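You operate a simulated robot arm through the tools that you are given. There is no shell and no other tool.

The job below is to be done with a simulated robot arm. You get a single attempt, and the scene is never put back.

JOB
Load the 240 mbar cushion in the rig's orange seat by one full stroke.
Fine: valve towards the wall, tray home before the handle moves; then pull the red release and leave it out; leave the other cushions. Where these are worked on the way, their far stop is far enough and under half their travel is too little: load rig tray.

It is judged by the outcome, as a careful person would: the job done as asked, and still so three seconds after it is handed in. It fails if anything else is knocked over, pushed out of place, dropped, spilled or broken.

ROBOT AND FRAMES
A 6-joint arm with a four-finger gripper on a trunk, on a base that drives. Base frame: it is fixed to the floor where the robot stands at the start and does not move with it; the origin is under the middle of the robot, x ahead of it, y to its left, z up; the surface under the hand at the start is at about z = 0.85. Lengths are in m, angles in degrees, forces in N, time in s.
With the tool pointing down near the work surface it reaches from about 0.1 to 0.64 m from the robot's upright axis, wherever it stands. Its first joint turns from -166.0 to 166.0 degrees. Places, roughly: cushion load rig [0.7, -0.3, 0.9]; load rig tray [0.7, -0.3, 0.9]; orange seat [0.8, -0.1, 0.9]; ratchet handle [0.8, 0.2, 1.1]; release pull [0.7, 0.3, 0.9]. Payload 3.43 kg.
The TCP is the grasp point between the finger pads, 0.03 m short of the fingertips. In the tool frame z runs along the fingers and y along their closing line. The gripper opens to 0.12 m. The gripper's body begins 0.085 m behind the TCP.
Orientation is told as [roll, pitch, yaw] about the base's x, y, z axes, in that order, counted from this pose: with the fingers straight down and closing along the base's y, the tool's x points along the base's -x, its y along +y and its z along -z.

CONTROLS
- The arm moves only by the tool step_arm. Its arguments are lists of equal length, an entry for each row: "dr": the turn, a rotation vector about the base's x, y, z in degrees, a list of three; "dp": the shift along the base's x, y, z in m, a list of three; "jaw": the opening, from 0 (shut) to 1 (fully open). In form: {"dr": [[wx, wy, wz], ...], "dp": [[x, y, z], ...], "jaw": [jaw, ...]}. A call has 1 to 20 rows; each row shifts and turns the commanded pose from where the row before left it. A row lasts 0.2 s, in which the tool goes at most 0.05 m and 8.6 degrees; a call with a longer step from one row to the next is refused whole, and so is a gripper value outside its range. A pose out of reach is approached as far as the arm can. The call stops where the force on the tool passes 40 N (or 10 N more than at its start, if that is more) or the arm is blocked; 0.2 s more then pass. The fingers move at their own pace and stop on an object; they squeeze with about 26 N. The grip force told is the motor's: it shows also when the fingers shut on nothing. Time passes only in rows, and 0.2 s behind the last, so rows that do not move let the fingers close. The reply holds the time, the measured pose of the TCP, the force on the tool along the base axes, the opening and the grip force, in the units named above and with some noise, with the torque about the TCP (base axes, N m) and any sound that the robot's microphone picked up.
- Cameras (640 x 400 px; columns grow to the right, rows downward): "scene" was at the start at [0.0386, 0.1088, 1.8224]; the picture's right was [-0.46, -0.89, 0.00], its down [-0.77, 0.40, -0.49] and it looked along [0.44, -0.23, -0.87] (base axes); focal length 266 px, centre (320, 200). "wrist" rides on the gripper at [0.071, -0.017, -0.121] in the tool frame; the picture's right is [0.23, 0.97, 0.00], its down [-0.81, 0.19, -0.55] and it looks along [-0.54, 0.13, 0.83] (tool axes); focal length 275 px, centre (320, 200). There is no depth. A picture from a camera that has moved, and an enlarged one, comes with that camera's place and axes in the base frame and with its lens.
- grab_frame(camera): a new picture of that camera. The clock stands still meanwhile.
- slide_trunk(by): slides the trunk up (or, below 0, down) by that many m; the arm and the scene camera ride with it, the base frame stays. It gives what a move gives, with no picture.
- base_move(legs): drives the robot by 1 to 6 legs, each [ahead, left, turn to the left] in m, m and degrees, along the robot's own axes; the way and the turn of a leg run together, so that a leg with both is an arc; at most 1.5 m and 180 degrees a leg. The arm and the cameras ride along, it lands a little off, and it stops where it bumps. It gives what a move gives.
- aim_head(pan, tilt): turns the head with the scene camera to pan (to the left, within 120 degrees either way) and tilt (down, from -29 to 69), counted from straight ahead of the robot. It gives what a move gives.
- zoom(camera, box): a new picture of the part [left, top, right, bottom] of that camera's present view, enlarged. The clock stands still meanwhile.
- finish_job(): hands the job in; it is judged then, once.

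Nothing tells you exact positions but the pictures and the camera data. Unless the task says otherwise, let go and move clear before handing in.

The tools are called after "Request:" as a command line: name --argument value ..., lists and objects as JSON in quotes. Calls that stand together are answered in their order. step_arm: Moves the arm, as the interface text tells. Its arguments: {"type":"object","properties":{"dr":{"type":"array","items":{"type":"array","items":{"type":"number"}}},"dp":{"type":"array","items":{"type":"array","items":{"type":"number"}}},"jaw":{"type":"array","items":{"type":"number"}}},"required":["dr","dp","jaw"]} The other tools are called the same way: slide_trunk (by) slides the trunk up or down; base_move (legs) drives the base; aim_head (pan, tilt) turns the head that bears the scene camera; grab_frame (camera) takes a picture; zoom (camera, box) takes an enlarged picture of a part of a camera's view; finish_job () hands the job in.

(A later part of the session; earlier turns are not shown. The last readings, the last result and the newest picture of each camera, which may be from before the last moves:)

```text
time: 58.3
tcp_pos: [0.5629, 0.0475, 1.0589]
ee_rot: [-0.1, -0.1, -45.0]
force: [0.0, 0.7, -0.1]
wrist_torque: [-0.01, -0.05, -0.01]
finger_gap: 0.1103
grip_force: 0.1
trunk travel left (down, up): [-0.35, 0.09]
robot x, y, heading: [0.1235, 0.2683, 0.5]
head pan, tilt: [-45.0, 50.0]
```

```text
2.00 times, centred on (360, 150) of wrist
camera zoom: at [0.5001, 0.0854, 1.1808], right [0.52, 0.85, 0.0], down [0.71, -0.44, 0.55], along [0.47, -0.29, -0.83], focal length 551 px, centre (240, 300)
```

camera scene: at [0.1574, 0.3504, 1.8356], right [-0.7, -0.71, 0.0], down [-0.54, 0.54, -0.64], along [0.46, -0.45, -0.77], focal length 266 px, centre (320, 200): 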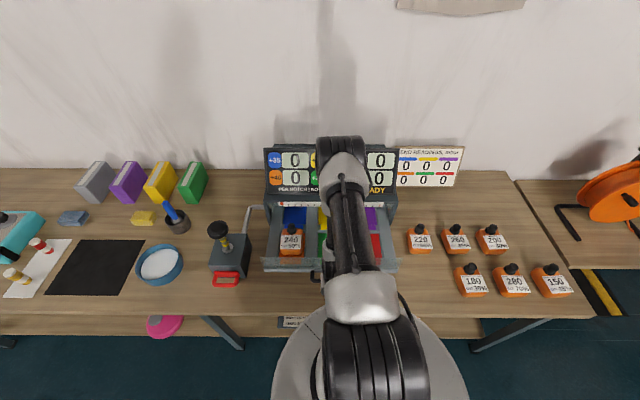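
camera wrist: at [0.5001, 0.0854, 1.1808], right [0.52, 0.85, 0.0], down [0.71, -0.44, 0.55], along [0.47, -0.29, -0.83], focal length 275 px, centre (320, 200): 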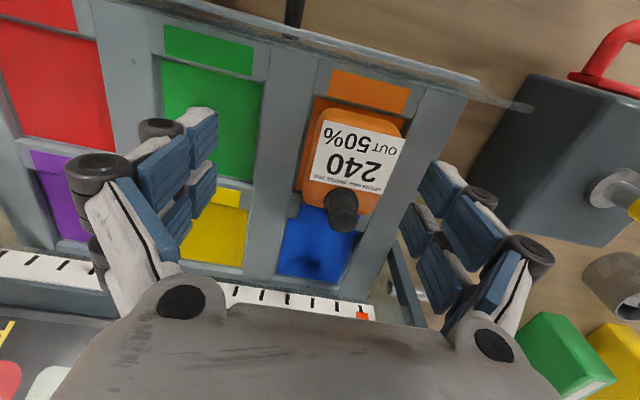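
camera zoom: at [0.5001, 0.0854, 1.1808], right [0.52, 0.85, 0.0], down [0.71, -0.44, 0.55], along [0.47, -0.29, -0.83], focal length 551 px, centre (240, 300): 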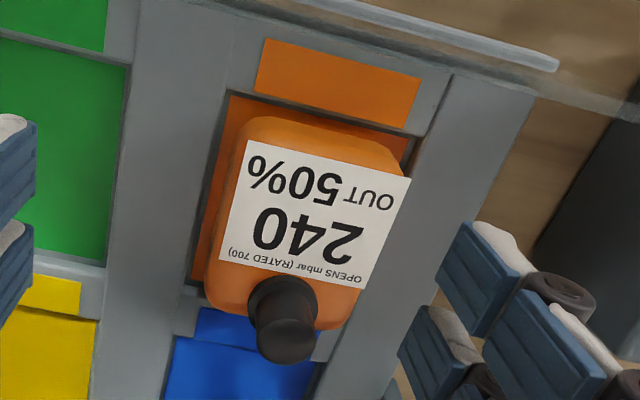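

The cushion is now fairly centred in the orange well with its valve towards the wall. Next: close the fingers, go in front of the tray handle and push the tray home.

Request:
step_arm --dr '[[0, 0, 0], [0, 0, 0], [0, 0, 0], [0, 0, 0], [0, 0, 0], [0, 0, 0], [0, 0, 0], [0, 0, 0], [0, 0, 0]]' --dp '[[-0.0393, 0.0072, 0], [-0.0393, 0.0072, 0], [-0.0393, 0.0072, 0], [-0.0393, 0.0072, 0], [-0.0394, 0.0071, 0], [0, 0, -0.045], [0, 0, -0.045], [0, 0, -0.045], [0, 0, -0.021]]' --jaw '[0.6, 0.3, 0, 0, 0, 0, 0, 0, 0]'

Request:
step_arm --dr '[[0, 0, 0], [0, 0, 0], [0, 0, 0], [0, 0, 0]]' --dp '[[0.0106, -0.0106, 0], [0.0106, -0.0106, 0], [0.0106, -0.0106, 0], [0.0106, -0.0106, 0]]' --jaw '[0, 0, 0, 0]'

Request:
grab_frame --camera "wrist"

Request:
grab_frame --camera "scene"

```text
time: 60.3
tcp_pos: [0.3666, 0.0832, 0.9004]
ee_rot: [-0.2, 0.0, -45.0]
force: [0.1, 0.8, 0.2]
wrist_torque: [0.04, 0.01, 0.02]
finger_gap: 0.0
grip_force: 25.6
trunk travel left (down, up): [-0.35, 0.09]
robot x, y, heading: [0.1245, 0.2651, 0.4]
head pan, tilt: [-45.0, 50.0]
```

```text
time: 61.3
tcp_pos: [0.4095, 0.0381, 0.902]
ee_rot: [-0.1, 0.0, -45.0]
force: [-0.3, -0.2, -0.9]
wrist_torque: [0.04, -0.04, -0.04]
finger_gap: 0.0
grip_force: 25.9
trunk travel left (down, up): [-0.35, 0.09]
robot x, y, heading: [0.1234, 0.2639, 0.2]
head pan, tilt: [-45.0, 50.0]
```

```text
taken
camera wrist: at [0.346, 0.0777, 1.0239], right [0.53, 0.85, 0.0], down [0.71, -0.44, 0.55], along [0.47, -0.29, -0.83], focal length 275 px, centre (320, 200)
```

wrist: 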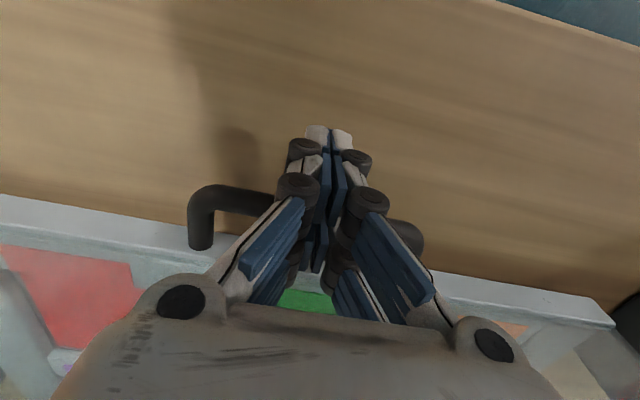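

```text
taken
camera scene: at [0.1579, 0.3504, 1.8356], right [-0.7, -0.71, 0.0], down [-0.54, 0.54, -0.64], along [0.46, -0.45, -0.77], focal length 266 px, centre (320, 200)
```

scene: 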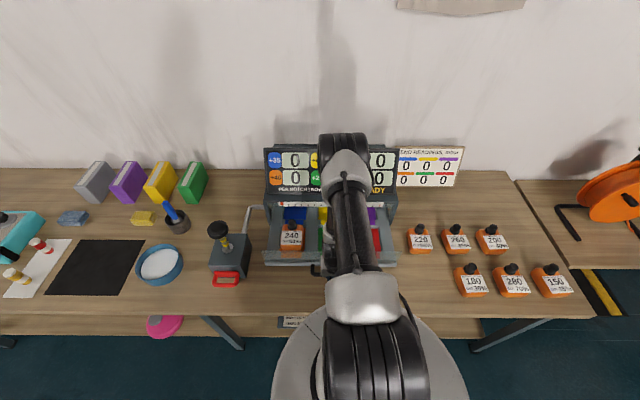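

The tray moves freely with the push. Continuing to the home stop, watching the force.

Request:
step_arm --dr '[[0, 0, 0], [0, 0, 0], [0, 0, 0], [0, 0, 0], [0, 0, 0], [0, 0, 0], [0, 0, 0], [0, 0, 0], [0, 0, 0], [0, 0, 0], [0, 0, 0]]' --dp '[[0.0106, -0.0106, 0], [0.0106, -0.0106, 0], [0.0106, -0.0106, 0], [0.0106, -0.0106, 0], [0.0106, -0.0106, 0], [0.0106, -0.0106, 0], [0.0106, -0.0106, 0], [0.0106, -0.0106, 0], [0.0106, -0.0106, 0], [0.0106, -0.0106, 0], [0.0106, -0.0106, 0]]' --jaw '[0, 0, 0, 0, 0, 0, 0, 0, 0, 0, 0]'

Request:
step_arm --dr '[[0, 0, 0], [0, 0, 0], [0, 0, 0], [0, 0, 0], [0, 0, 0], [0, 0, 0], [0, 0, 0]]' --dp '[[0.0042, -0.0042, 0], [0.0042, -0.0042, 0], [0.0042, -0.0042, 0], [0.0042, -0.0042, 0], [0.0042, -0.0042, 0], [0.0042, -0.0042, 0], [0.0042, -0.0042, 0]]' --jaw '[0, 0, 0, 0, 0, 0, 0]'

Request:
grab_frame --camera "scene"

```text
time: 63.7
tcp_pos: [0.5256, -0.0786, 0.902]
ee_rot: [-0.1, -0.1, -45.1]
force: [-0.4, 0.8, -1.0]
wrist_torque: [0.01, 0.04, 0.02]
finger_gap: 0.0
grip_force: 26.1
trunk travel left (down, up): [-0.35, 0.09]
robot x, y, heading: [0.1239, 0.2665, 0.4]
head pan, tilt: [-45.0, 50.0]
```

```text
time: 65.3
tcp_pos: [0.5456, -0.0975, 0.8988]
ee_rot: [-0.1, 1.8, -45.0]
force: [-10.0, 10.0, 2.8]
wrist_torque: [0.11, 0.1, -0.03]
finger_gap: 0.006
grip_force: 33.6
trunk travel left (down, up): [-0.35, 0.09]
robot x, y, heading: [0.1217, 0.2629, 0.0]
head pan, tilt: [-45.0, 50.0]
stopped in row 7: the force on the tool passed its limit at 44 N (the readings are from after the stop); the commanded pose is now the measured one
```

```text
taken
camera scene: at [0.1581, 0.3501, 1.8355], right [-0.7, -0.71, 0.0], down [-0.54, 0.54, -0.64], along [0.46, -0.45, -0.77], focal length 266 px, centre (320, 200)
```

scene: 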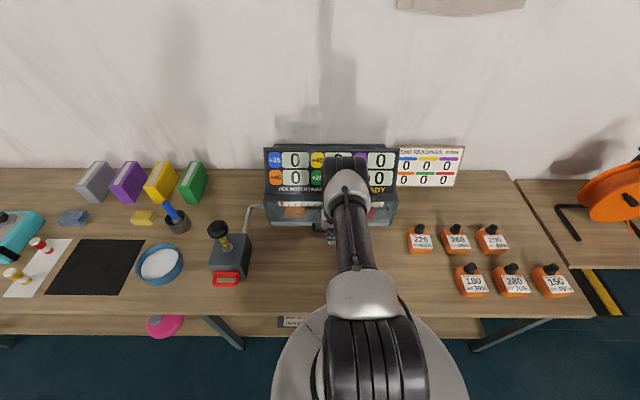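

The tray met its home stop. I'll back off and look closely at the tray and display.

Request:
step_arm --dr '[[0, 0, 0], [0, 0, 0], [0, 0, 0], [0, 0, 0], [0, 0, 0], [0, 0, 0], [0, 0, 0]]' --dp '[[-0.015, 0.015, 0], [-0.025, 0.025, 0], [-0.025, 0.025, 0], [0, 0, 0.04], [0, 0, 0.045], [0, 0, 0.045], [0, 0, 0.04]]' --jaw '[0, 0, 0, 0, 0, 0, 0]'

Request:
zoom --camera "wrist" --box '[0, 0, 640, 400]'

Request:
zoom --camera "scene" --box '[240, 130, 420, 250]'

```text
time: 66.9
tcp_pos: [0.4808, -0.0345, 1.0706]
ee_rot: [-0.2, 1.1, -45.0]
force: [0.0, 0.1, -0.5]
wrist_torque: [-0.04, -0.02, 0.0]
finger_gap: 0.0
grip_force: 33.5
trunk travel left (down, up): [-0.35, 0.09]
robot x, y, heading: [0.1248, 0.27, 0.5]
head pan, tilt: [-45.0, 50.0]
```

```text
1.00 times, centred on (320, 200) of wrist (not enlarged: the box is as wide or as high as the picture)
camera zoom: at [0.4194, 0.0032, 1.1933], right [0.52, 0.85, 0.0], down [0.72, -0.44, 0.54], along [0.46, -0.28, -0.84], focal length 275 px, centre (320, 200)
```

zoom: 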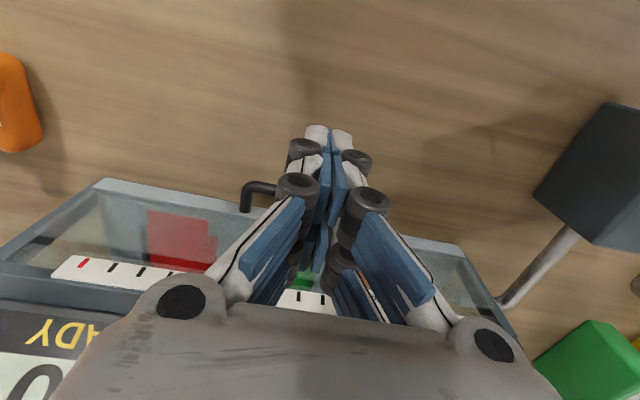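

```text
3.33 times, centred on (330, 190) of scene
camera zoom: at [0.1564, 0.3517, 1.8356], right [-0.7, -0.71, 0.0], down [-0.54, 0.54, -0.64], along [0.46, -0.45, -0.77], focal length 886 px, centre (287, 233)
```

zoom: 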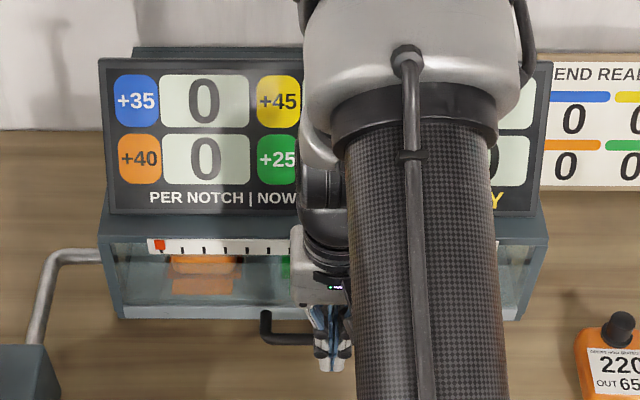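

Tray looks home. Now I'll lift the arm clear and drive about 0.25 m left along the table so the pump's handle and release are within easy reach.

Request:
step_arm --dr '[[0, 0, 0], [0, 0, 0], [0, 0, 0], [0, 0, 0]]' --dp '[[0, 0, 0.045], [0, 0, 0.045], [0, 0, 0.045], [0, 0, 0.045]]' --jaw '[0, 0, 0, 0]'

Request:
base_move --legs '[[0.17, 0.17, 0]]'

Request:
aim_head --pan -40 --tilt 55

Request:
grab_frame --camera "scene"

Request:
grab_frame --camera "wrist"

```text
time: 67.9
tcp_pos: [0.4805, -0.0359, 1.2517]
ee_rot: [-0.2, 1.2, -44.9]
force: [-0.7, 0.5, 0.4]
wrist_torque: [-0.01, -0.04, 0.01]
finger_gap: 0.0
grip_force: 33.5
trunk travel left (down, up): [-0.35, 0.09]
robot x, y, heading: [0.126, 0.2627, 0.1]
head pan, tilt: [-45.0, 50.0]
```

```text
time: 69.7
tcp_pos: [0.6518, 0.1376, 1.2515]
ee_rot: [-0.1, 1.2, -44.7]
force: [0.3, 0.8, 0.7]
wrist_torque: [-0.03, 0.02, 0.0]
finger_gap: 0.0
grip_force: 32.9
trunk travel left (down, up): [-0.35, 0.09]
robot x, y, heading: [0.2943, 0.4371, 0.6]
head pan, tilt: [-45.0, 50.0]
```

```text
time: 70.3
tcp_pos: [0.651, 0.1382, 1.2513]
ee_rot: [-0.1, 1.2, -44.7]
force: [-0.2, 0.2, 0.2]
wrist_torque: [0.0, -0.02, -0.01]
finger_gap: 0.0
grip_force: 33.5
trunk travel left (down, up): [-0.35, 0.09]
robot x, y, heading: [0.2915, 0.4387, 0.5]
head pan, tilt: [-40.0, 55.0]
```

```text
taken
camera scene: at [0.3247, 0.5314, 1.8291], right [-0.64, -0.77, 0.0], down [-0.63, 0.52, -0.57], along [0.44, -0.36, -0.82], focal length 266 px, centre (320, 200)
```

scene: 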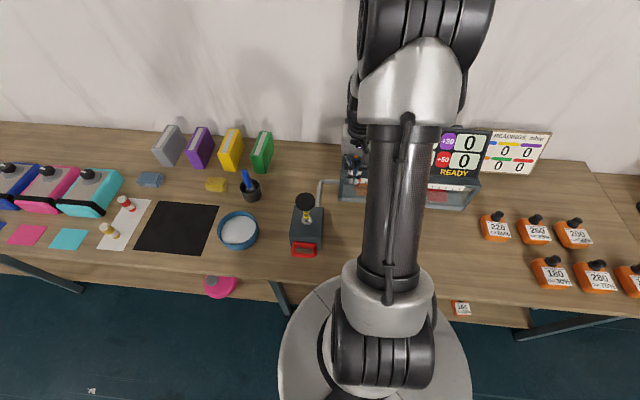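

```text
taken
camera wrist: at [0.5888, 0.175, 1.3741], right [0.52, 0.85, 0.0], down [0.72, -0.44, 0.54], along [0.46, -0.28, -0.84], focal length 275 px, centre (320, 200)
```

wrist: 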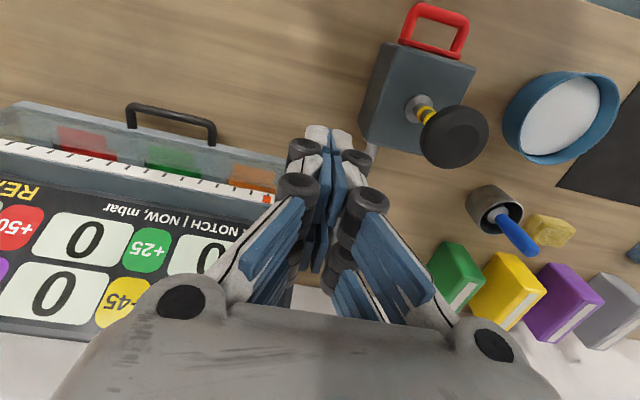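

Request:
zoom --camera "scene" --box '[260, 175, 360, 275]'

Request:
zoom --camera "wrist" --box '[340, 0, 540, 190]'

Request:
zoom --camera "wrist" --box '[0, 80, 300, 230]'

```text
4.00 times, centred on (310, 225) of scene
camera zoom: at [0.3247, 0.5314, 1.8291], right [-0.64, -0.77, 0.0], down [-0.63, 0.52, -0.57], along [0.44, -0.36, -0.82], focal length 1063 px, centre (360, 100)
```

zoom: 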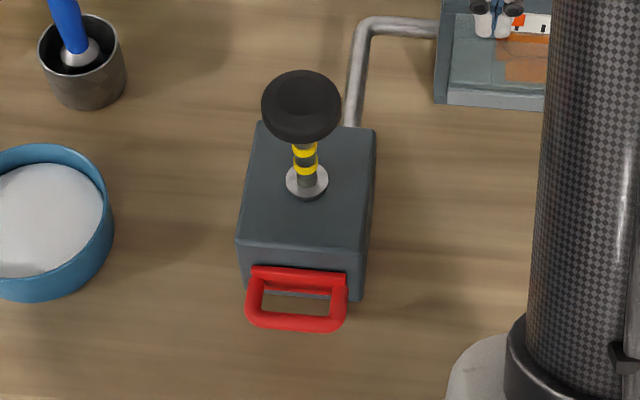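

```text
2.11 times, centred on (440, 95) of wrist
camera zoom: at [0.5888, 0.175, 1.3741], right [0.52, 0.85, 0.0], down [0.72, -0.44, 0.54], along [0.46, -0.28, -0.84], focal length 580 px, centre (67, 421)
```

zoom: 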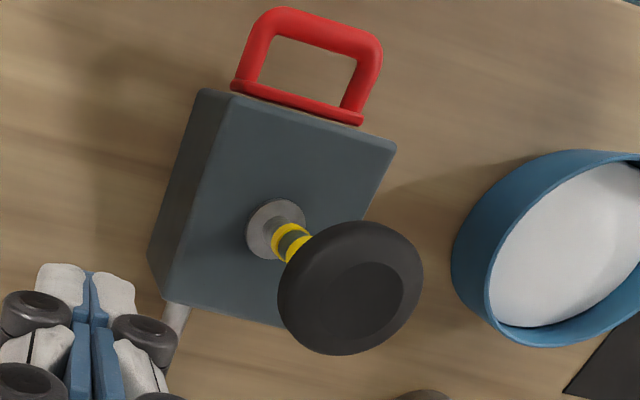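

```text
2.13 times, centred on (150, 155) of wrist
camera zoom: at [0.5888, 0.175, 1.3741], right [0.52, 0.85, 0.0], down [0.72, -0.44, 0.54], along [0.46, -0.28, -0.84], focal length 587 px, centre (683, 296)
```

zoom: 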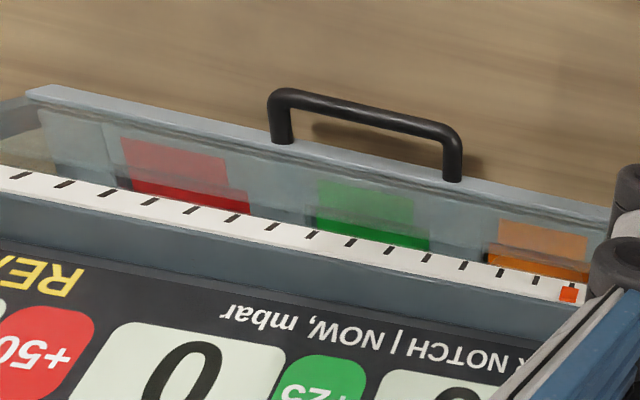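

The ratchet handle is an upright plunger with a mushroom knob, top centre about [0.757, 0.243, 1.09]; the red release is a loop on the box's front. I'll position the closed fingertips over the knob.

Request:
step_arm --dr '[[-0.85, -0.85, 0], [0, 0, 0], [0, 0, 0], [0, 0, 0], [0, 0, 0], [0, 0, 0]]' --dp '[[0.0213, 0.021, 0], [0.0213, 0.021, 0], [0.0213, 0.021, 0], [0.0213, 0.021, -0.03], [0.0213, 0.021, -0.03], [0, 0, -0.03]]' --jaw '[0, 0, 0, 0, 0, 0]'

Request:
grab_frame --camera "wrist"

Request:
zoom --camera "scene" --box '[240, 140, 400, 280]'

```text
time: 71.7
tcp_pos: [0.7586, 0.2427, 1.1605]
ee_rot: [-0.2, -0.1, -44.7]
force: [0.9, -0.3, 0.7]
wrist_torque: [0.0, 0.03, 0.0]
finger_gap: 0.0001
grip_force: 32.8
trunk travel left (down, up): [-0.35, 0.09]
robot x, y, heading: [0.2896, 0.4391, 0.3]
head pan, tilt: [-40.0, 55.0]
```

```text
taken
camera wrist: at [0.6938, 0.2814, 1.282], right [0.52, 0.85, 0.0], down [0.71, -0.43, 0.55], along [0.47, -0.29, -0.83], focal length 275 px, centre (320, 200)
```

wrist: 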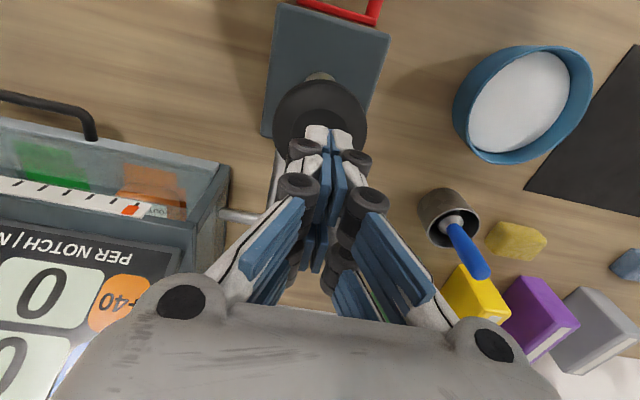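

```text
2.86 times, centred on (320, 210) of scene
camera zoom: at [0.3252, 0.5302, 1.8291], right [-0.64, -0.77, 0.0], down [-0.63, 0.52, -0.57], along [0.44, -0.36, -0.82], focal length 759 px, centre (320, 171)
```

zoom: 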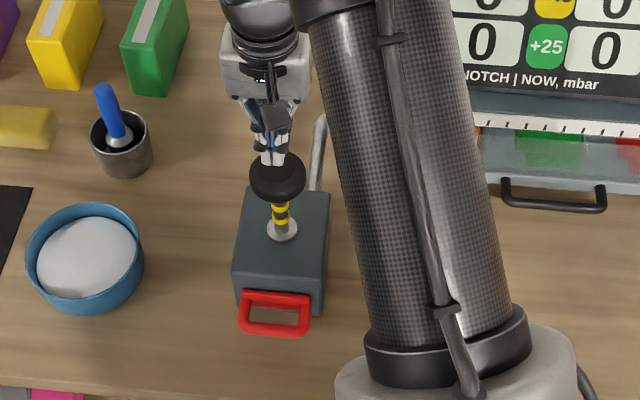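

Request:
step_arm --dr '[[0, 0, 0], [0, 0, 0], [0, 0, 0], [0, 0, 0], [0, 0, 0], [0, 0, 0]]' --dp '[[-0.0035, 0.0035, -0.015], [0, 0, -0.015], [0, 0, -0.005], [0, 0, -0.005], [0, 0, -0.005], [0, 0, -0.005]]' --jaw '[0, 0, 0, 0, 0, 0]'

Request:
zoom --camera "scene" --box '[240, 140, 400, 280]'

Request:
grab_frame --camera "wrist"

```text
time: 73.1
tcp_pos: [0.7536, 0.2479, 1.112]
ee_rot: [-0.1, -0.1, -44.6]
force: [-2.0, -1.5, 4.4]
wrist_torque: [-0.02, 0.07, 0.02]
finger_gap: 0.0061
grip_force: 32.7
trunk travel left (down, up): [-0.35, 0.09]
robot x, y, heading: [0.2898, 0.4396, 0.4]
head pan, tilt: [-40.0, 55.0]
```

```text
2.86 times, centred on (320, 210) of scene
camera zoom: at [0.324, 0.5313, 1.8291], right [-0.64, -0.77, 0.0], down [-0.63, 0.52, -0.57], along [0.44, -0.36, -0.82], focal length 759 px, centre (320, 171)
```

zoom: 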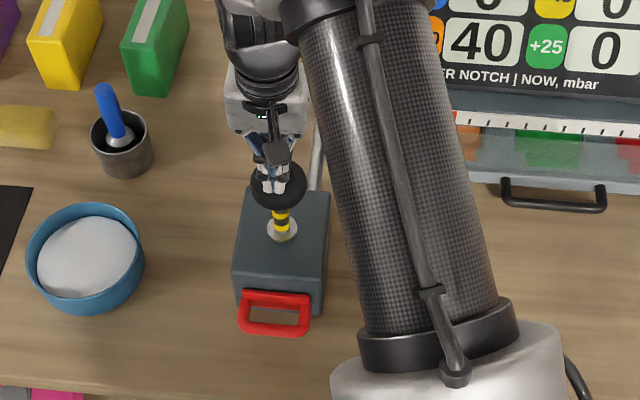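

```text
taken
camera wrist: at [0.6902, 0.2858, 1.2328], right [0.52, 0.85, 0.0], down [0.71, -0.43, 0.55], along [0.47, -0.29, -0.83], focal length 275 px, centre (320, 200)
```

wrist: 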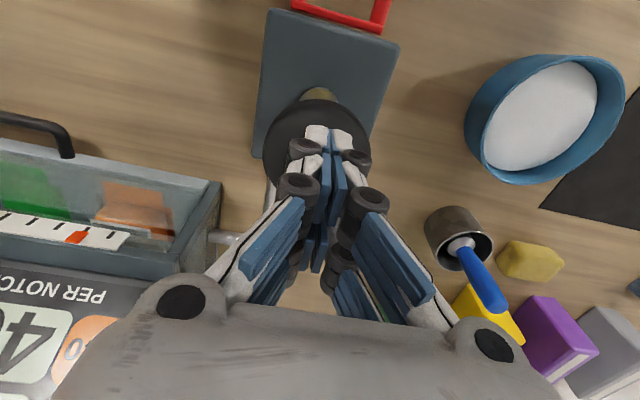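

The display now reads +40 in orange: the plunger is the ratchet handle and it moves downwards. I'll carry on pushing it steadily to the bottom of its stroke.

Request:
step_arm --dr '[[0, 0, 0], [0, 0, 0], [0, 0, 0], [0, 0, 0], [0, 0, 0], [0, 0, 0], [0, 0, 0], [0, 0, 0]]' --dp '[[0, 0, -0.005], [0, 0, -0.005], [0, 0, -0.005], [0, 0, -0.005], [0, 0, -0.005], [0, 0, -0.005], [0, 0, -0.005], [0, 0, -0.005]]' --jaw '[0, 0, 0, 0, 0, 0, 0, 0]'

Request:
grab_frame --camera "wrist"

Request:
zoom --camera "scene" --box '[240, 120, 440, 280]'

```text
time: 74.9
tcp_pos: [0.7551, 0.2463, 1.0729]
ee_rot: [-0.1, -0.1, -44.6]
force: [1.1, 1.3, 9.4]
wrist_torque: [0.04, -0.02, 0.01]
finger_gap: 0.0061
grip_force: 33.6
trunk travel left (down, up): [-0.35, 0.09]
robot x, y, heading: [0.2895, 0.4358, 0.4]
head pan, tilt: [-40.0, 55.0]
```

```text
taken
camera wrist: at [0.6902, 0.2858, 1.1935], right [0.52, 0.85, 0.0], down [0.71, -0.43, 0.55], along [0.47, -0.29, -0.83], focal length 275 px, centre (320, 200)
```

wrist: 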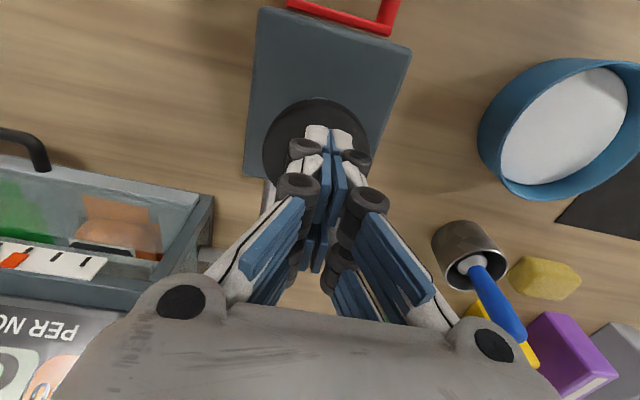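

```text
2.50 times, centred on (340, 200) of scene
camera zoom: at [0.3241, 0.532, 1.8291], right [-0.63, -0.77, 0.0], down [-0.63, 0.52, -0.57], along [0.44, -0.36, -0.82], focal length 664 px, centre (270, 200)
```

zoom: 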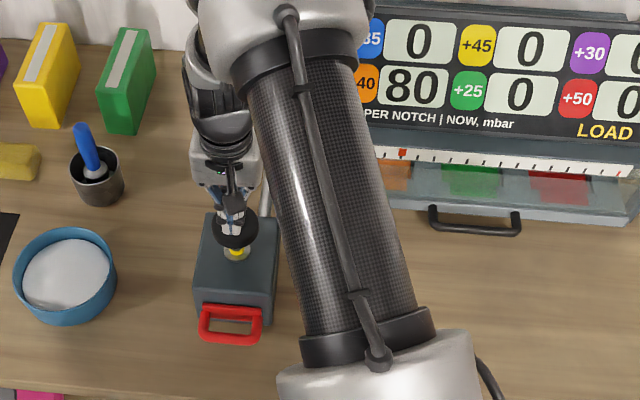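

Request:
step_arm --dr '[[0, 0, 0], [0, 0, 0], [0, 0, 0], [0, 0, 0], [0, 0, 0], [0, 0, 0], [0, 0, 0], [0, 0, 0]]' --dp '[[0, 0, -0.005], [0, 0, -0.005], [0, 0, -0.005], [0, 0, -0.005], [0, 0, -0.005], [0, 0, -0.005], [0, 0, -0.005], [0, 0, -0.005]]' --jaw '[0, 0, 0, 0, 0, 0, 0, 0]'

Request:
grab_frame --camera "wrist"

Request:
zoom --camera "scene" --box '[240, 120, 440, 280]'

```text
time: 76.7
tcp_pos: [0.7542, 0.246, 1.038]
ee_rot: [-0.2, -0.3, -44.6]
force: [-7.6, 3.4, 24.8]
wrist_torque: [0.27, 0.43, 0.02]
finger_gap: 0.006
grip_force: 33.3
trunk travel left (down, up): [-0.35, 0.09]
robot x, y, heading: [0.2909, 0.4378, 0.3]
head pan, tilt: [-40.0, 55.0]
stopped in row 8: the force on the tool passed its limit at 45 N (the readings are from after the stop); the commanded pose is now the measured one
```

```text
taken
camera wrist: at [0.6899, 0.2859, 1.1596], right [0.52, 0.85, 0.0], down [0.71, -0.43, 0.56], along [0.47, -0.29, -0.83], focal length 275 px, centre (320, 200)
```

wrist: 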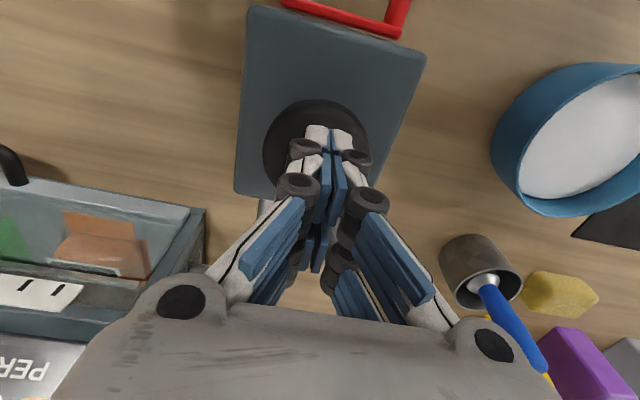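

```text
2.50 times, centred on (340, 200) of scene
camera zoom: at [0.3222, 0.5324, 1.8292], right [-0.64, -0.77, 0.0], down [-0.63, 0.52, -0.57], along [0.44, -0.36, -0.82], focal length 664 px, centre (270, 200)
```

zoom: 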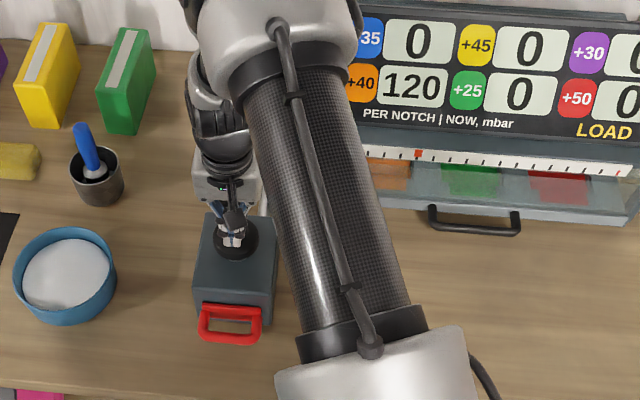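

The reading is 120 and the handle seems to be at its bottom stop. I'll press once more to make sure it's fully down.

Request:
step_arm --dr '[[0, 0, 0], [0, 0, 0], [0, 0, 0]]' --dp '[[0, 0, -0.003], [0, 0, -0.003], [0, 0, -0.003]]' --jaw '[0, 0, 0]'

Request:
zoom --camera "scene" --box '[340, 120, 500, 220]'

Request:
zoom --camera "scene" --box '[280, 180, 360, 270]'

```text
time: 77.0
tcp_pos: [0.7538, 0.2473, 1.0373]
ee_rot: [-0.1, -0.2, -44.6]
force: [-10.5, 3.8, 29.3]
wrist_torque: [0.34, 0.55, 0.04]
finger_gap: 0.006
grip_force: 33.5
trunk travel left (down, up): [-0.35, 0.09]
robot x, y, heading: [0.2907, 0.4427, 0.4]
head pan, tilt: [-40.0, 55.0]
stopped in row 1: the force on the tool passed its limit at 45 N (the readings are from after the stop); the commanded pose is now the measured one
```

```text
4.00 times, centred on (420, 170) of scene
camera zoom: at [0.3213, 0.5328, 1.8292], right [-0.64, -0.77, 0.0], down [-0.63, 0.52, -0.57], along [0.44, -0.36, -0.82], focal length 1063 px, centre (-80, 320)
```

zoom: 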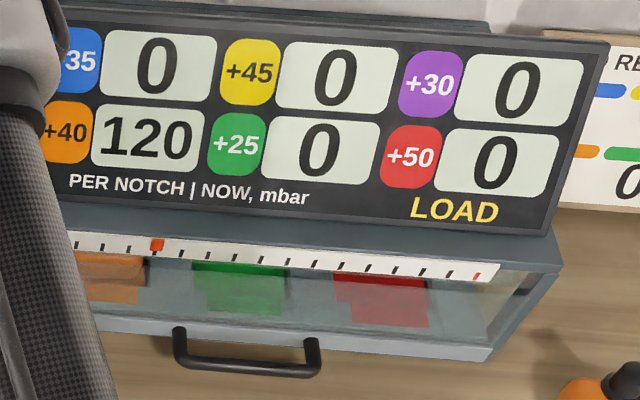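

```text
4.44 times, centred on (320, 225) of scene
camera zoom: at [0.3213, 0.5328, 1.8292], right [-0.64, -0.77, 0.0], down [-0.63, 0.52, -0.57], along [0.44, -0.36, -0.82], focal length 1181 px, centre (320, 89)
```

zoom: 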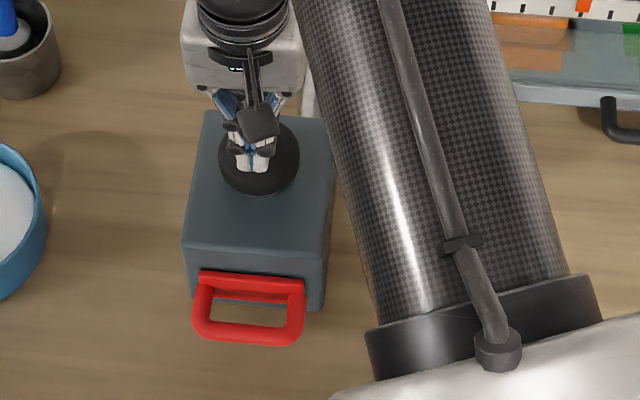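

The handle is at its bottom stop with 120 mbar in orange: one full stroke done. I'll lift off and see what the handle and display do.

Request:
step_arm --dr '[[0, 0, 0], [0, 0, 0], [0, 0, 0], [0, 0, 0], [0, 0, 0], [0, 0, 0]]' --dp '[[0, 0, 0.02], [0, 0, 0.03], [0, 0, 0.04], [0, 0, 0.04], [0, 0, 0.04], [0, 0, 0.04]]' --jaw '[0, 0, 0, 0, 0, 0]'

Request:
grab_frame --camera "scene"

Request:
zoom --camera "scene" --box '[340, 120, 500, 220]'

Request:
zoom --camera "scene" --box '[260, 160, 360, 270]'

Request:
grab_frame --camera "wrist"

```text
time: 78.4
tcp_pos: [0.7555, 0.2468, 1.2475]
ee_rot: [0.0, -0.3, -44.6]
force: [-0.4, -0.4, 0.9]
wrist_torque: [0.0, -0.03, 0.0]
finger_gap: 0.0
grip_force: 33.0
trunk travel left (down, up): [-0.35, 0.09]
robot x, y, heading: [0.2916, 0.4379, 0.7]
head pan, tilt: [-40.0, 55.0]
```

```text
taken
camera scene: at [0.3233, 0.5322, 1.8291], right [-0.64, -0.77, 0.0], down [-0.63, 0.52, -0.57], along [0.44, -0.36, -0.82], focal length 266 px, centre (320, 200)
```

scene: 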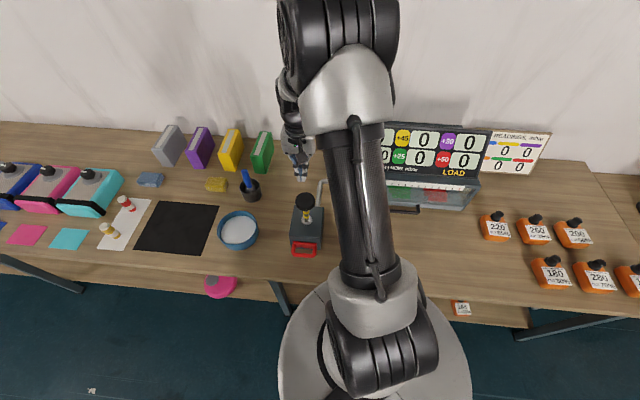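

```text
4.00 times, centred on (420, 170) of scene
camera zoom: at [0.3233, 0.5322, 1.8291], right [-0.64, -0.77, 0.0], down [-0.63, 0.52, -0.57], along [0.44, -0.36, -0.82], focal length 1063 px, centre (-80, 320)
```

zoom: 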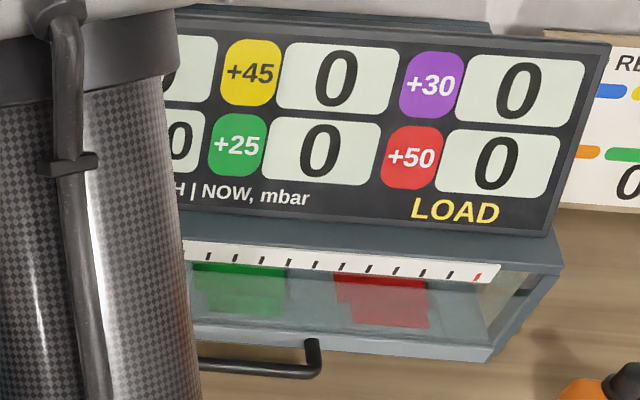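

```text
3.64 times, centred on (310, 215) of scene
camera zoom: at [0.3233, 0.5322, 1.8291], right [-0.64, -0.77, 0.0], down [-0.63, 0.52, -0.57], along [0.44, -0.36, -0.82], focal length 966 px, centre (356, 146)
```

zoom: 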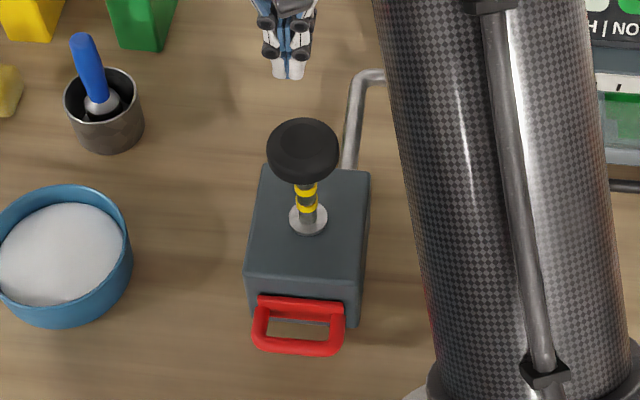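

```text
taken
camera wrist: at [0.6915, 0.2857, 1.368], right [0.52, 0.85, 0.0], down [0.71, -0.43, 0.56], along [0.47, -0.29, -0.83], focal length 275 px, centre (320, 200)
```

wrist: 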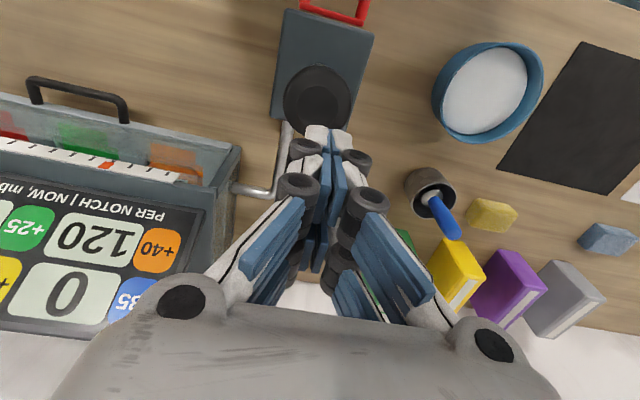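

The handle sprang back up and the 120 mbar holds (ratchet). I'll look closely at the scale before releasing.

Request:
zoom --camera "wrist" --box '[0, 70, 240, 220]'

Request:
aim_head --pan -65 --tilt 45

Request:
grab_frame --camera "scene"

```text
2.67 times, centred on (120, 145) of wrist
camera zoom: at [0.6915, 0.2857, 1.368], right [0.52, 0.85, 0.0], down [0.71, -0.43, 0.56], along [0.47, -0.29, -0.83], focal length 734 px, centre (853, 347)
```

zoom: 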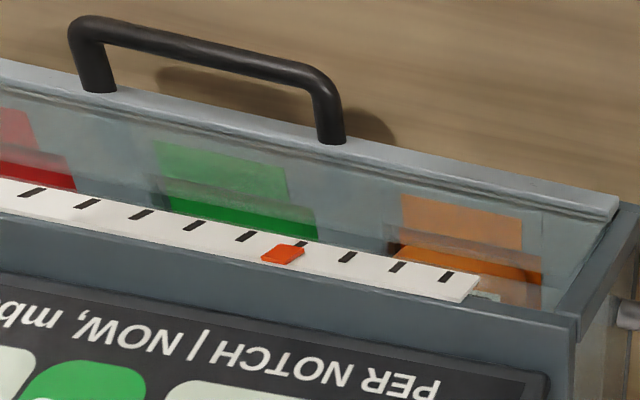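

```text
time: 79.3
tcp_pos: [0.757, 0.2461, 1.2464]
ee_rot: [0.0, -0.3, -44.6]
force: [0.2, -0.4, 0.9]
wrist_torque: [0.03, 0.01, 0.03]
finger_gap: 0.0001
grip_force: 33.1
trunk travel left (down, up): [-0.35, 0.09]
robot x, y, heading: [0.2917, 0.4397, 0.6]
head pan, tilt: [-65.0, 45.0]
```

```text
taken
camera scene: at [0.304, 0.5041, 1.8425], right [-0.9, -0.43, 0.0], down [-0.31, 0.64, -0.71], along [0.31, -0.64, -0.71], focal length 266 px, centre (320, 200)
```

scene: 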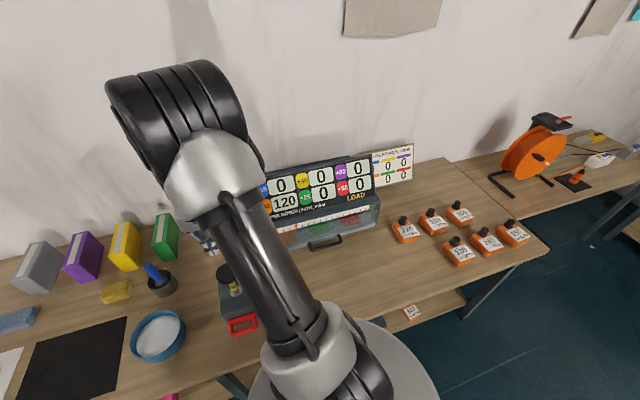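

The scale has 14 notches and the marker stands at 3, so one handle stroke is three notches; that was the full stroke asked for. Now the red release: its outer bar is about [0.669, 0.327, 0.898]; I'll turn the gripper to straddle it and hover above.

Request:
step_arm --dr '[[0, 0, 8.2], [0, 0, 8.2], [0, 0, 8.2], [0, 0, 8.2], [0, 0, 8.2], [0, 0, 8.2], [0, 0, 8.2], [0, 0, 8.2], [0, 0, 8.2], [0, 0, 8.2], [0, 0, 7.6], [0, 0, 0], [0, 0, 0], [0, 0, 0], [0, 0, 0]]' --dp '[[-0.008, 0.0074, 0], [-0.008, 0.0074, 0], [-0.008, 0.0074, 0], [-0.008, 0.0074, 0], [-0.008, 0.0074, 0], [-0.008, 0.0074, 0], [-0.008, 0.0074, 0], [-0.008, 0.0074, 0], [-0.008, 0.0074, 0], [-0.008, 0.0074, 0], [-0.0077, 0.007, 0], [0, 0, -0.04], [0, 0, -0.04], [0, 0, -0.04], [0, 0, -0.03]]' --jaw '[0.29, 0.29, 0.29, 0.29, 0.29, 0.29, 0.29, 0.29, 0.29, 0.29, 0.29, 0.29, 0.29, 0.29, 0.29]'

Request:
grab_frame --camera "wrist"

Request:
aim_head --pan -30 --tilt 60

Request:
grab_frame --camera "scene"

```text
time: 82.5
tcp_pos: [0.6687, 0.3269, 1.0966]
ee_rot: [-0.1, -0.3, 45.1]
force: [0.2, -0.4, -0.7]
wrist_torque: [0.01, 0.0, 0.04]
finger_gap: 0.0347
grip_force: 0.0
trunk travel left (down, up): [-0.35, 0.09]
robot x, y, heading: [0.2925, 0.4397, 0.5]
head pan, tilt: [-65.0, 45.0]
```

```text
taken
camera wrist: at [0.6279, 0.2633, 1.2173], right [-0.85, 0.53, 0.0], down [0.43, 0.71, 0.56], along [0.29, 0.47, -0.83], focal length 275 px, centre (320, 200)
```

wrist: 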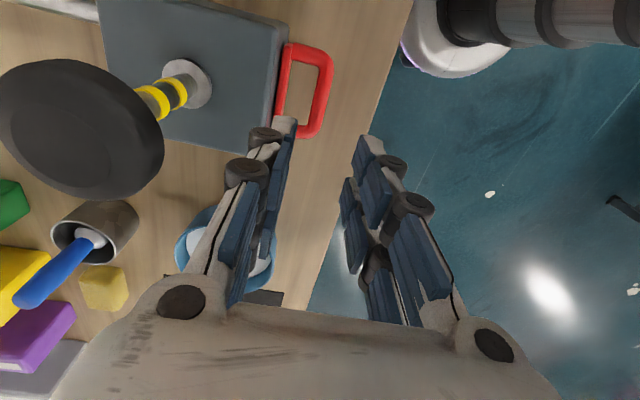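

```text
time: 83.5
tcp_pos: [0.6672, 0.3259, 1.0974]
ee_rot: [0.0, -0.3, 44.9]
force: [-0.6, -0.6, 0.5]
wrist_torque: [-0.01, 0.0, -0.02]
finger_gap: 0.0348
grip_force: 0.1
trunk travel left (down, up): [-0.35, 0.09]
robot x, y, heading: [0.2911, 0.4381, 0.5]
head pan, tilt: [-30.0, 60.0]
```

```text
taken
camera scene: at [0.3269, 0.5444, 1.823], right [-0.49, -0.87, 0.0], down [-0.75, 0.43, -0.5], along [0.44, -0.25, -0.87], focal length 266 px, centre (320, 200)
```

scene: 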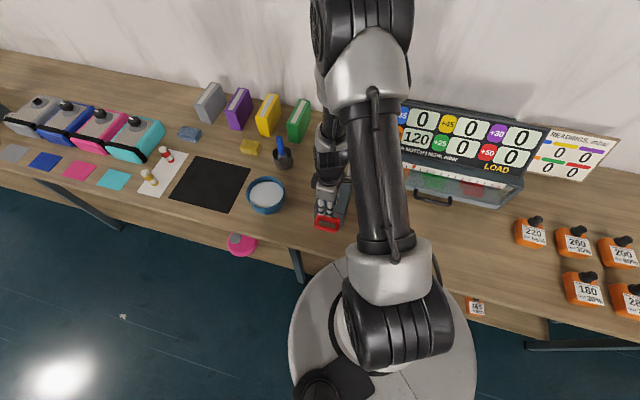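

Request:
step_arm --dr '[[0, 0, 0], [0, 0, 0], [0, 0, 0]]' --dp '[[0, 0, -0.045], [0, 0, -0.045], [0, 0, -0.045]]' --jaw '[0.29, 0.29, 0.29]'

Request:
grab_frame --camera "wrist"

```text
time: 84.3
tcp_pos: [0.6716, 0.3256, 0.9583]
ee_rot: [0.0, -0.4, 44.9]
force: [1.7, -0.8, -0.8]
wrist_torque: [0.04, 0.09, -0.02]
finger_gap: 0.0349
grip_force: 0.0
trunk travel left (down, up): [-0.35, 0.09]
robot x, y, heading: [0.293, 0.4408, 0.5]
head pan, tilt: [-30.0, 60.0]
```

```text
taken
camera wrist: at [0.631, 0.2629, 1.0796], right [-0.85, 0.53, 0.0], down [0.44, 0.71, 0.56], along [0.3, 0.47, -0.83], focal length 275 px, centre (320, 200)
```

wrist: 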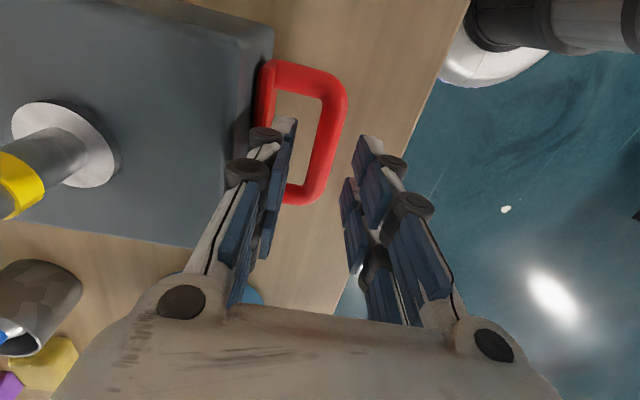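

Request:
step_arm --dr '[[0, 0, 0], [0, 0, 0], [0, 0, 0], [0, 0, 0]]' --dp '[[-0.002, 0.002, -0.015], [0, 0, -0.015], [0, 0, -0.015], [0, 0, -0.014]]' --jaw '[0.29, 0.29, 0.29, 0.29]'

Request:
grab_frame --camera "wrist"

```text
time: 85.3
tcp_pos: [0.6676, 0.3285, 0.9013]
ee_rot: [0.1, -0.4, 45.0]
force: [-0.1, -0.8, -0.6]
wrist_torque: [-0.02, 0.02, 0.0]
finger_gap: 0.0346
grip_force: 0.1
trunk travel left (down, up): [-0.35, 0.09]
robot x, y, heading: [0.2888, 0.4372, 0.8]
head pan, tilt: [-30.0, 60.0]
```

```text
taken
camera wrist: at [0.6269, 0.2658, 1.0232], right [-0.85, 0.53, 0.0], down [0.44, 0.71, 0.56], along [0.29, 0.47, -0.83], focal length 275 px, centre (320, 200)
```

wrist: 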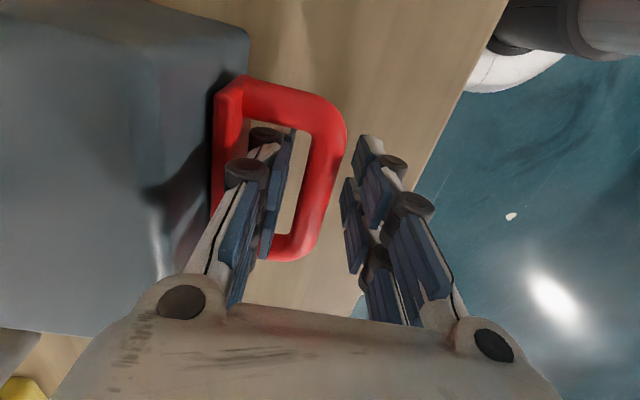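

One finger is inside the red loop and one in front, with no contact force. I'll close on the bar and pull it straight out.

Request:
step_arm --dr '[[0, 0, 0], [0, 0, 0], [0, 0, 0], [0, 0, 0]]' --dp '[[0, 0, 0], [0, 0, 0], [0, 0, 0], [0, 0, 0]]' --jaw '[0, 0, 0, 0]'

Request:
step_arm --dr '[[0, 0, 0], [0, 0, 0], [0, 0, 0], [0, 0, 0], [0, 0, 0]]' --dp '[[-0.004, 0.004, 0], [-0.004, 0.004, 0], [-0.004, 0.004, 0], [-0.004, 0.004, 0], [-0.004, 0.004, 0]]' --jaw '[0, 0, 0, 0, 0]'

Request:
grab_frame --camera "wrist"

Request:
zoom --camera "scene" --box '[280, 90, 640, 260]'

```text
time: 86.3
tcp_pos: [0.6667, 0.3279, 0.9025]
ee_rot: [-0.2, -0.3, 44.7]
force: [3.8, 1.5, -4.1]
wrist_torque: [0.4, -0.58, -1.82]
finger_gap: 0.0138
grip_force: 45.2
trunk travel left (down, up): [-0.35, 0.09]
robot x, y, heading: [0.2906, 0.4385, 0.7]
head pan, tilt: [-30.0, 60.0]
```

```text
time: 87.5
tcp_pos: [0.6484, 0.3492, 0.902]
ee_rot: [-0.2, -0.4, 44.9]
force: [4.1, -0.4, 14.9]
wrist_torque: [-0.24, 0.28, -2.06]
finger_gap: 0.014
grip_force: 44.8
trunk travel left (down, up): [-0.35, 0.09]
robot x, y, heading: [0.2909, 0.4388, 0.2]
head pan, tilt: [-30.0, 60.0]
```

```text
taken
camera wrist: at [0.607, 0.2862, 1.0232], right [-0.85, 0.53, 0.0], down [0.44, 0.71, 0.56], along [0.3, 0.47, -0.83], focal length 275 px, centre (320, 200)
```

wrist: 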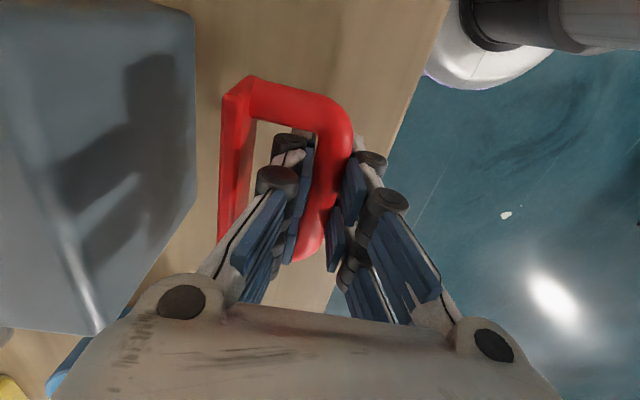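

```text
1.78 times, centred on (460, 175) of scene
camera zoom: at [0.3268, 0.5449, 1.8232], right [-0.49, -0.87, 0.0], down [-0.75, 0.43, -0.5], along [0.44, -0.25, -0.87], focal length 472 px, centre (71, 244)
```

zoom: 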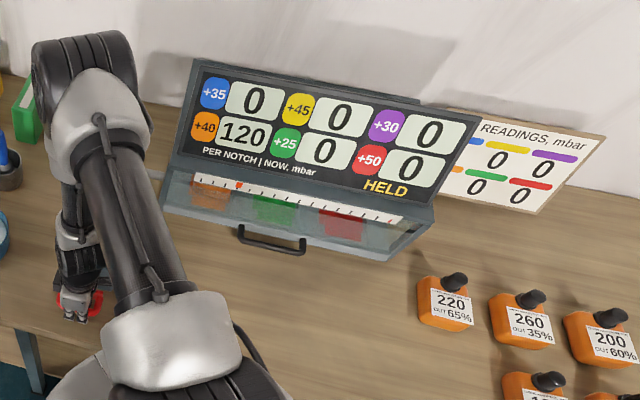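

Request:
zoom --camera "wrist" --box '[150, 50, 390, 270]'

Request:
zoom --camera "scene" --box '[290, 170, 370, 250]'

```text
1.82 times, centred on (270, 160) of wrist
camera zoom: at [0.607, 0.2862, 1.0232], right [-0.85, 0.53, 0.0], down [0.44, 0.71, 0.56], along [0.3, 0.47, -0.83], focal length 500 px, centre (411, 273)
```

zoom: 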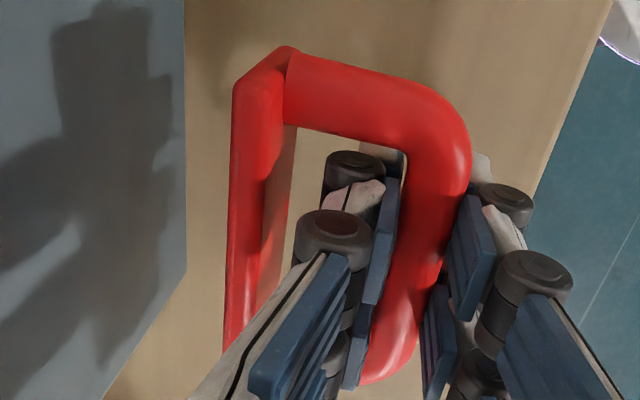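

```text
5.00 times, centred on (330, 210) of scene
camera zoom: at [0.3268, 0.5449, 1.8232], right [-0.49, -0.87, 0.0], down [-0.75, 0.43, -0.5], along [0.44, -0.25, -0.87], focal length 1329 px, centre (270, 150)
```

zoom: 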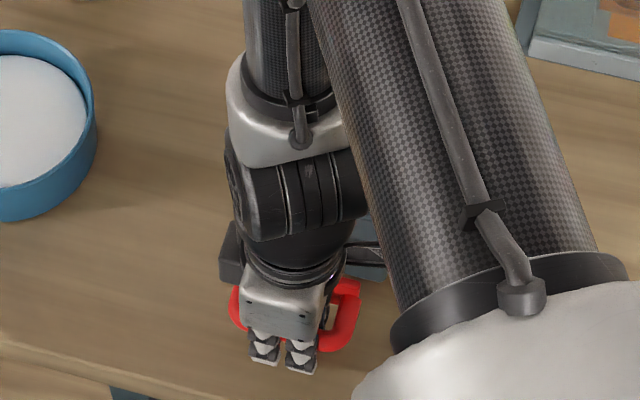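

Display says "HELD"; I'll keep pulling gently to find the release's far stop.

Request:
step_arm --dr '[[0, 0, 0], [0, 0, 0], [0, 0, 0], [0, 0, 0]]' --dp '[[-0.003, 0.003, 0], [-0.003, 0.003, 0], [-0.003, 0.003, 0], [-0.003, 0.003, 0]]' --jaw '[0, 0, 0, 0]'

Request:
zoom --camera "scene" --box '[280, 90, 640, 260]'

Request:
grab_frame --camera "wrist"

```text
time: 88.5
tcp_pos: [0.6349, 0.3614, 0.9026]
ee_rot: [0.0, -0.3, 44.8]
force: [0.8, -2.8, 0.1]
wrist_torque: [0.69, -0.95, -1.75]
finger_gap: 0.0141
grip_force: 45.1
trunk travel left (down, up): [-0.35, 0.09]
robot x, y, heading: [0.2907, 0.4395, 0.6]
head pan, tilt: [-30.0, 60.0]
```

```text
1.78 times, centred on (460, 175) of scene
camera zoom: at [0.327, 0.5438, 1.8229], right [-0.49, -0.87, 0.0], down [-0.75, 0.43, -0.5], along [0.44, -0.25, -0.87], focal length 472 px, centre (71, 244)
```

zoom: 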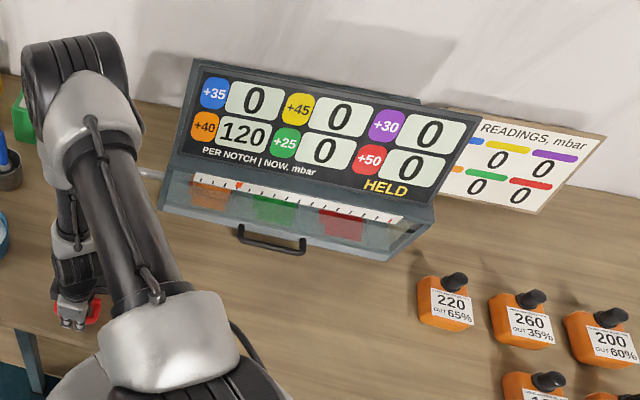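

```text
taken
camera wrist: at [0.5948, 0.2987, 1.0232], right [-0.85, 0.53, 0.0], down [0.44, 0.71, 0.56], along [0.29, 0.47, -0.83], focal length 275 px, centre (320, 200)
```

wrist: 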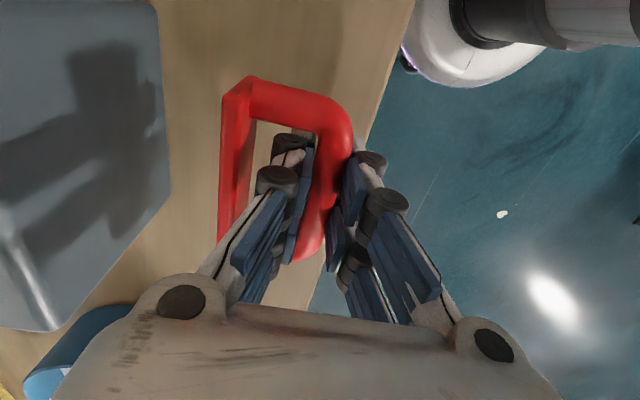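

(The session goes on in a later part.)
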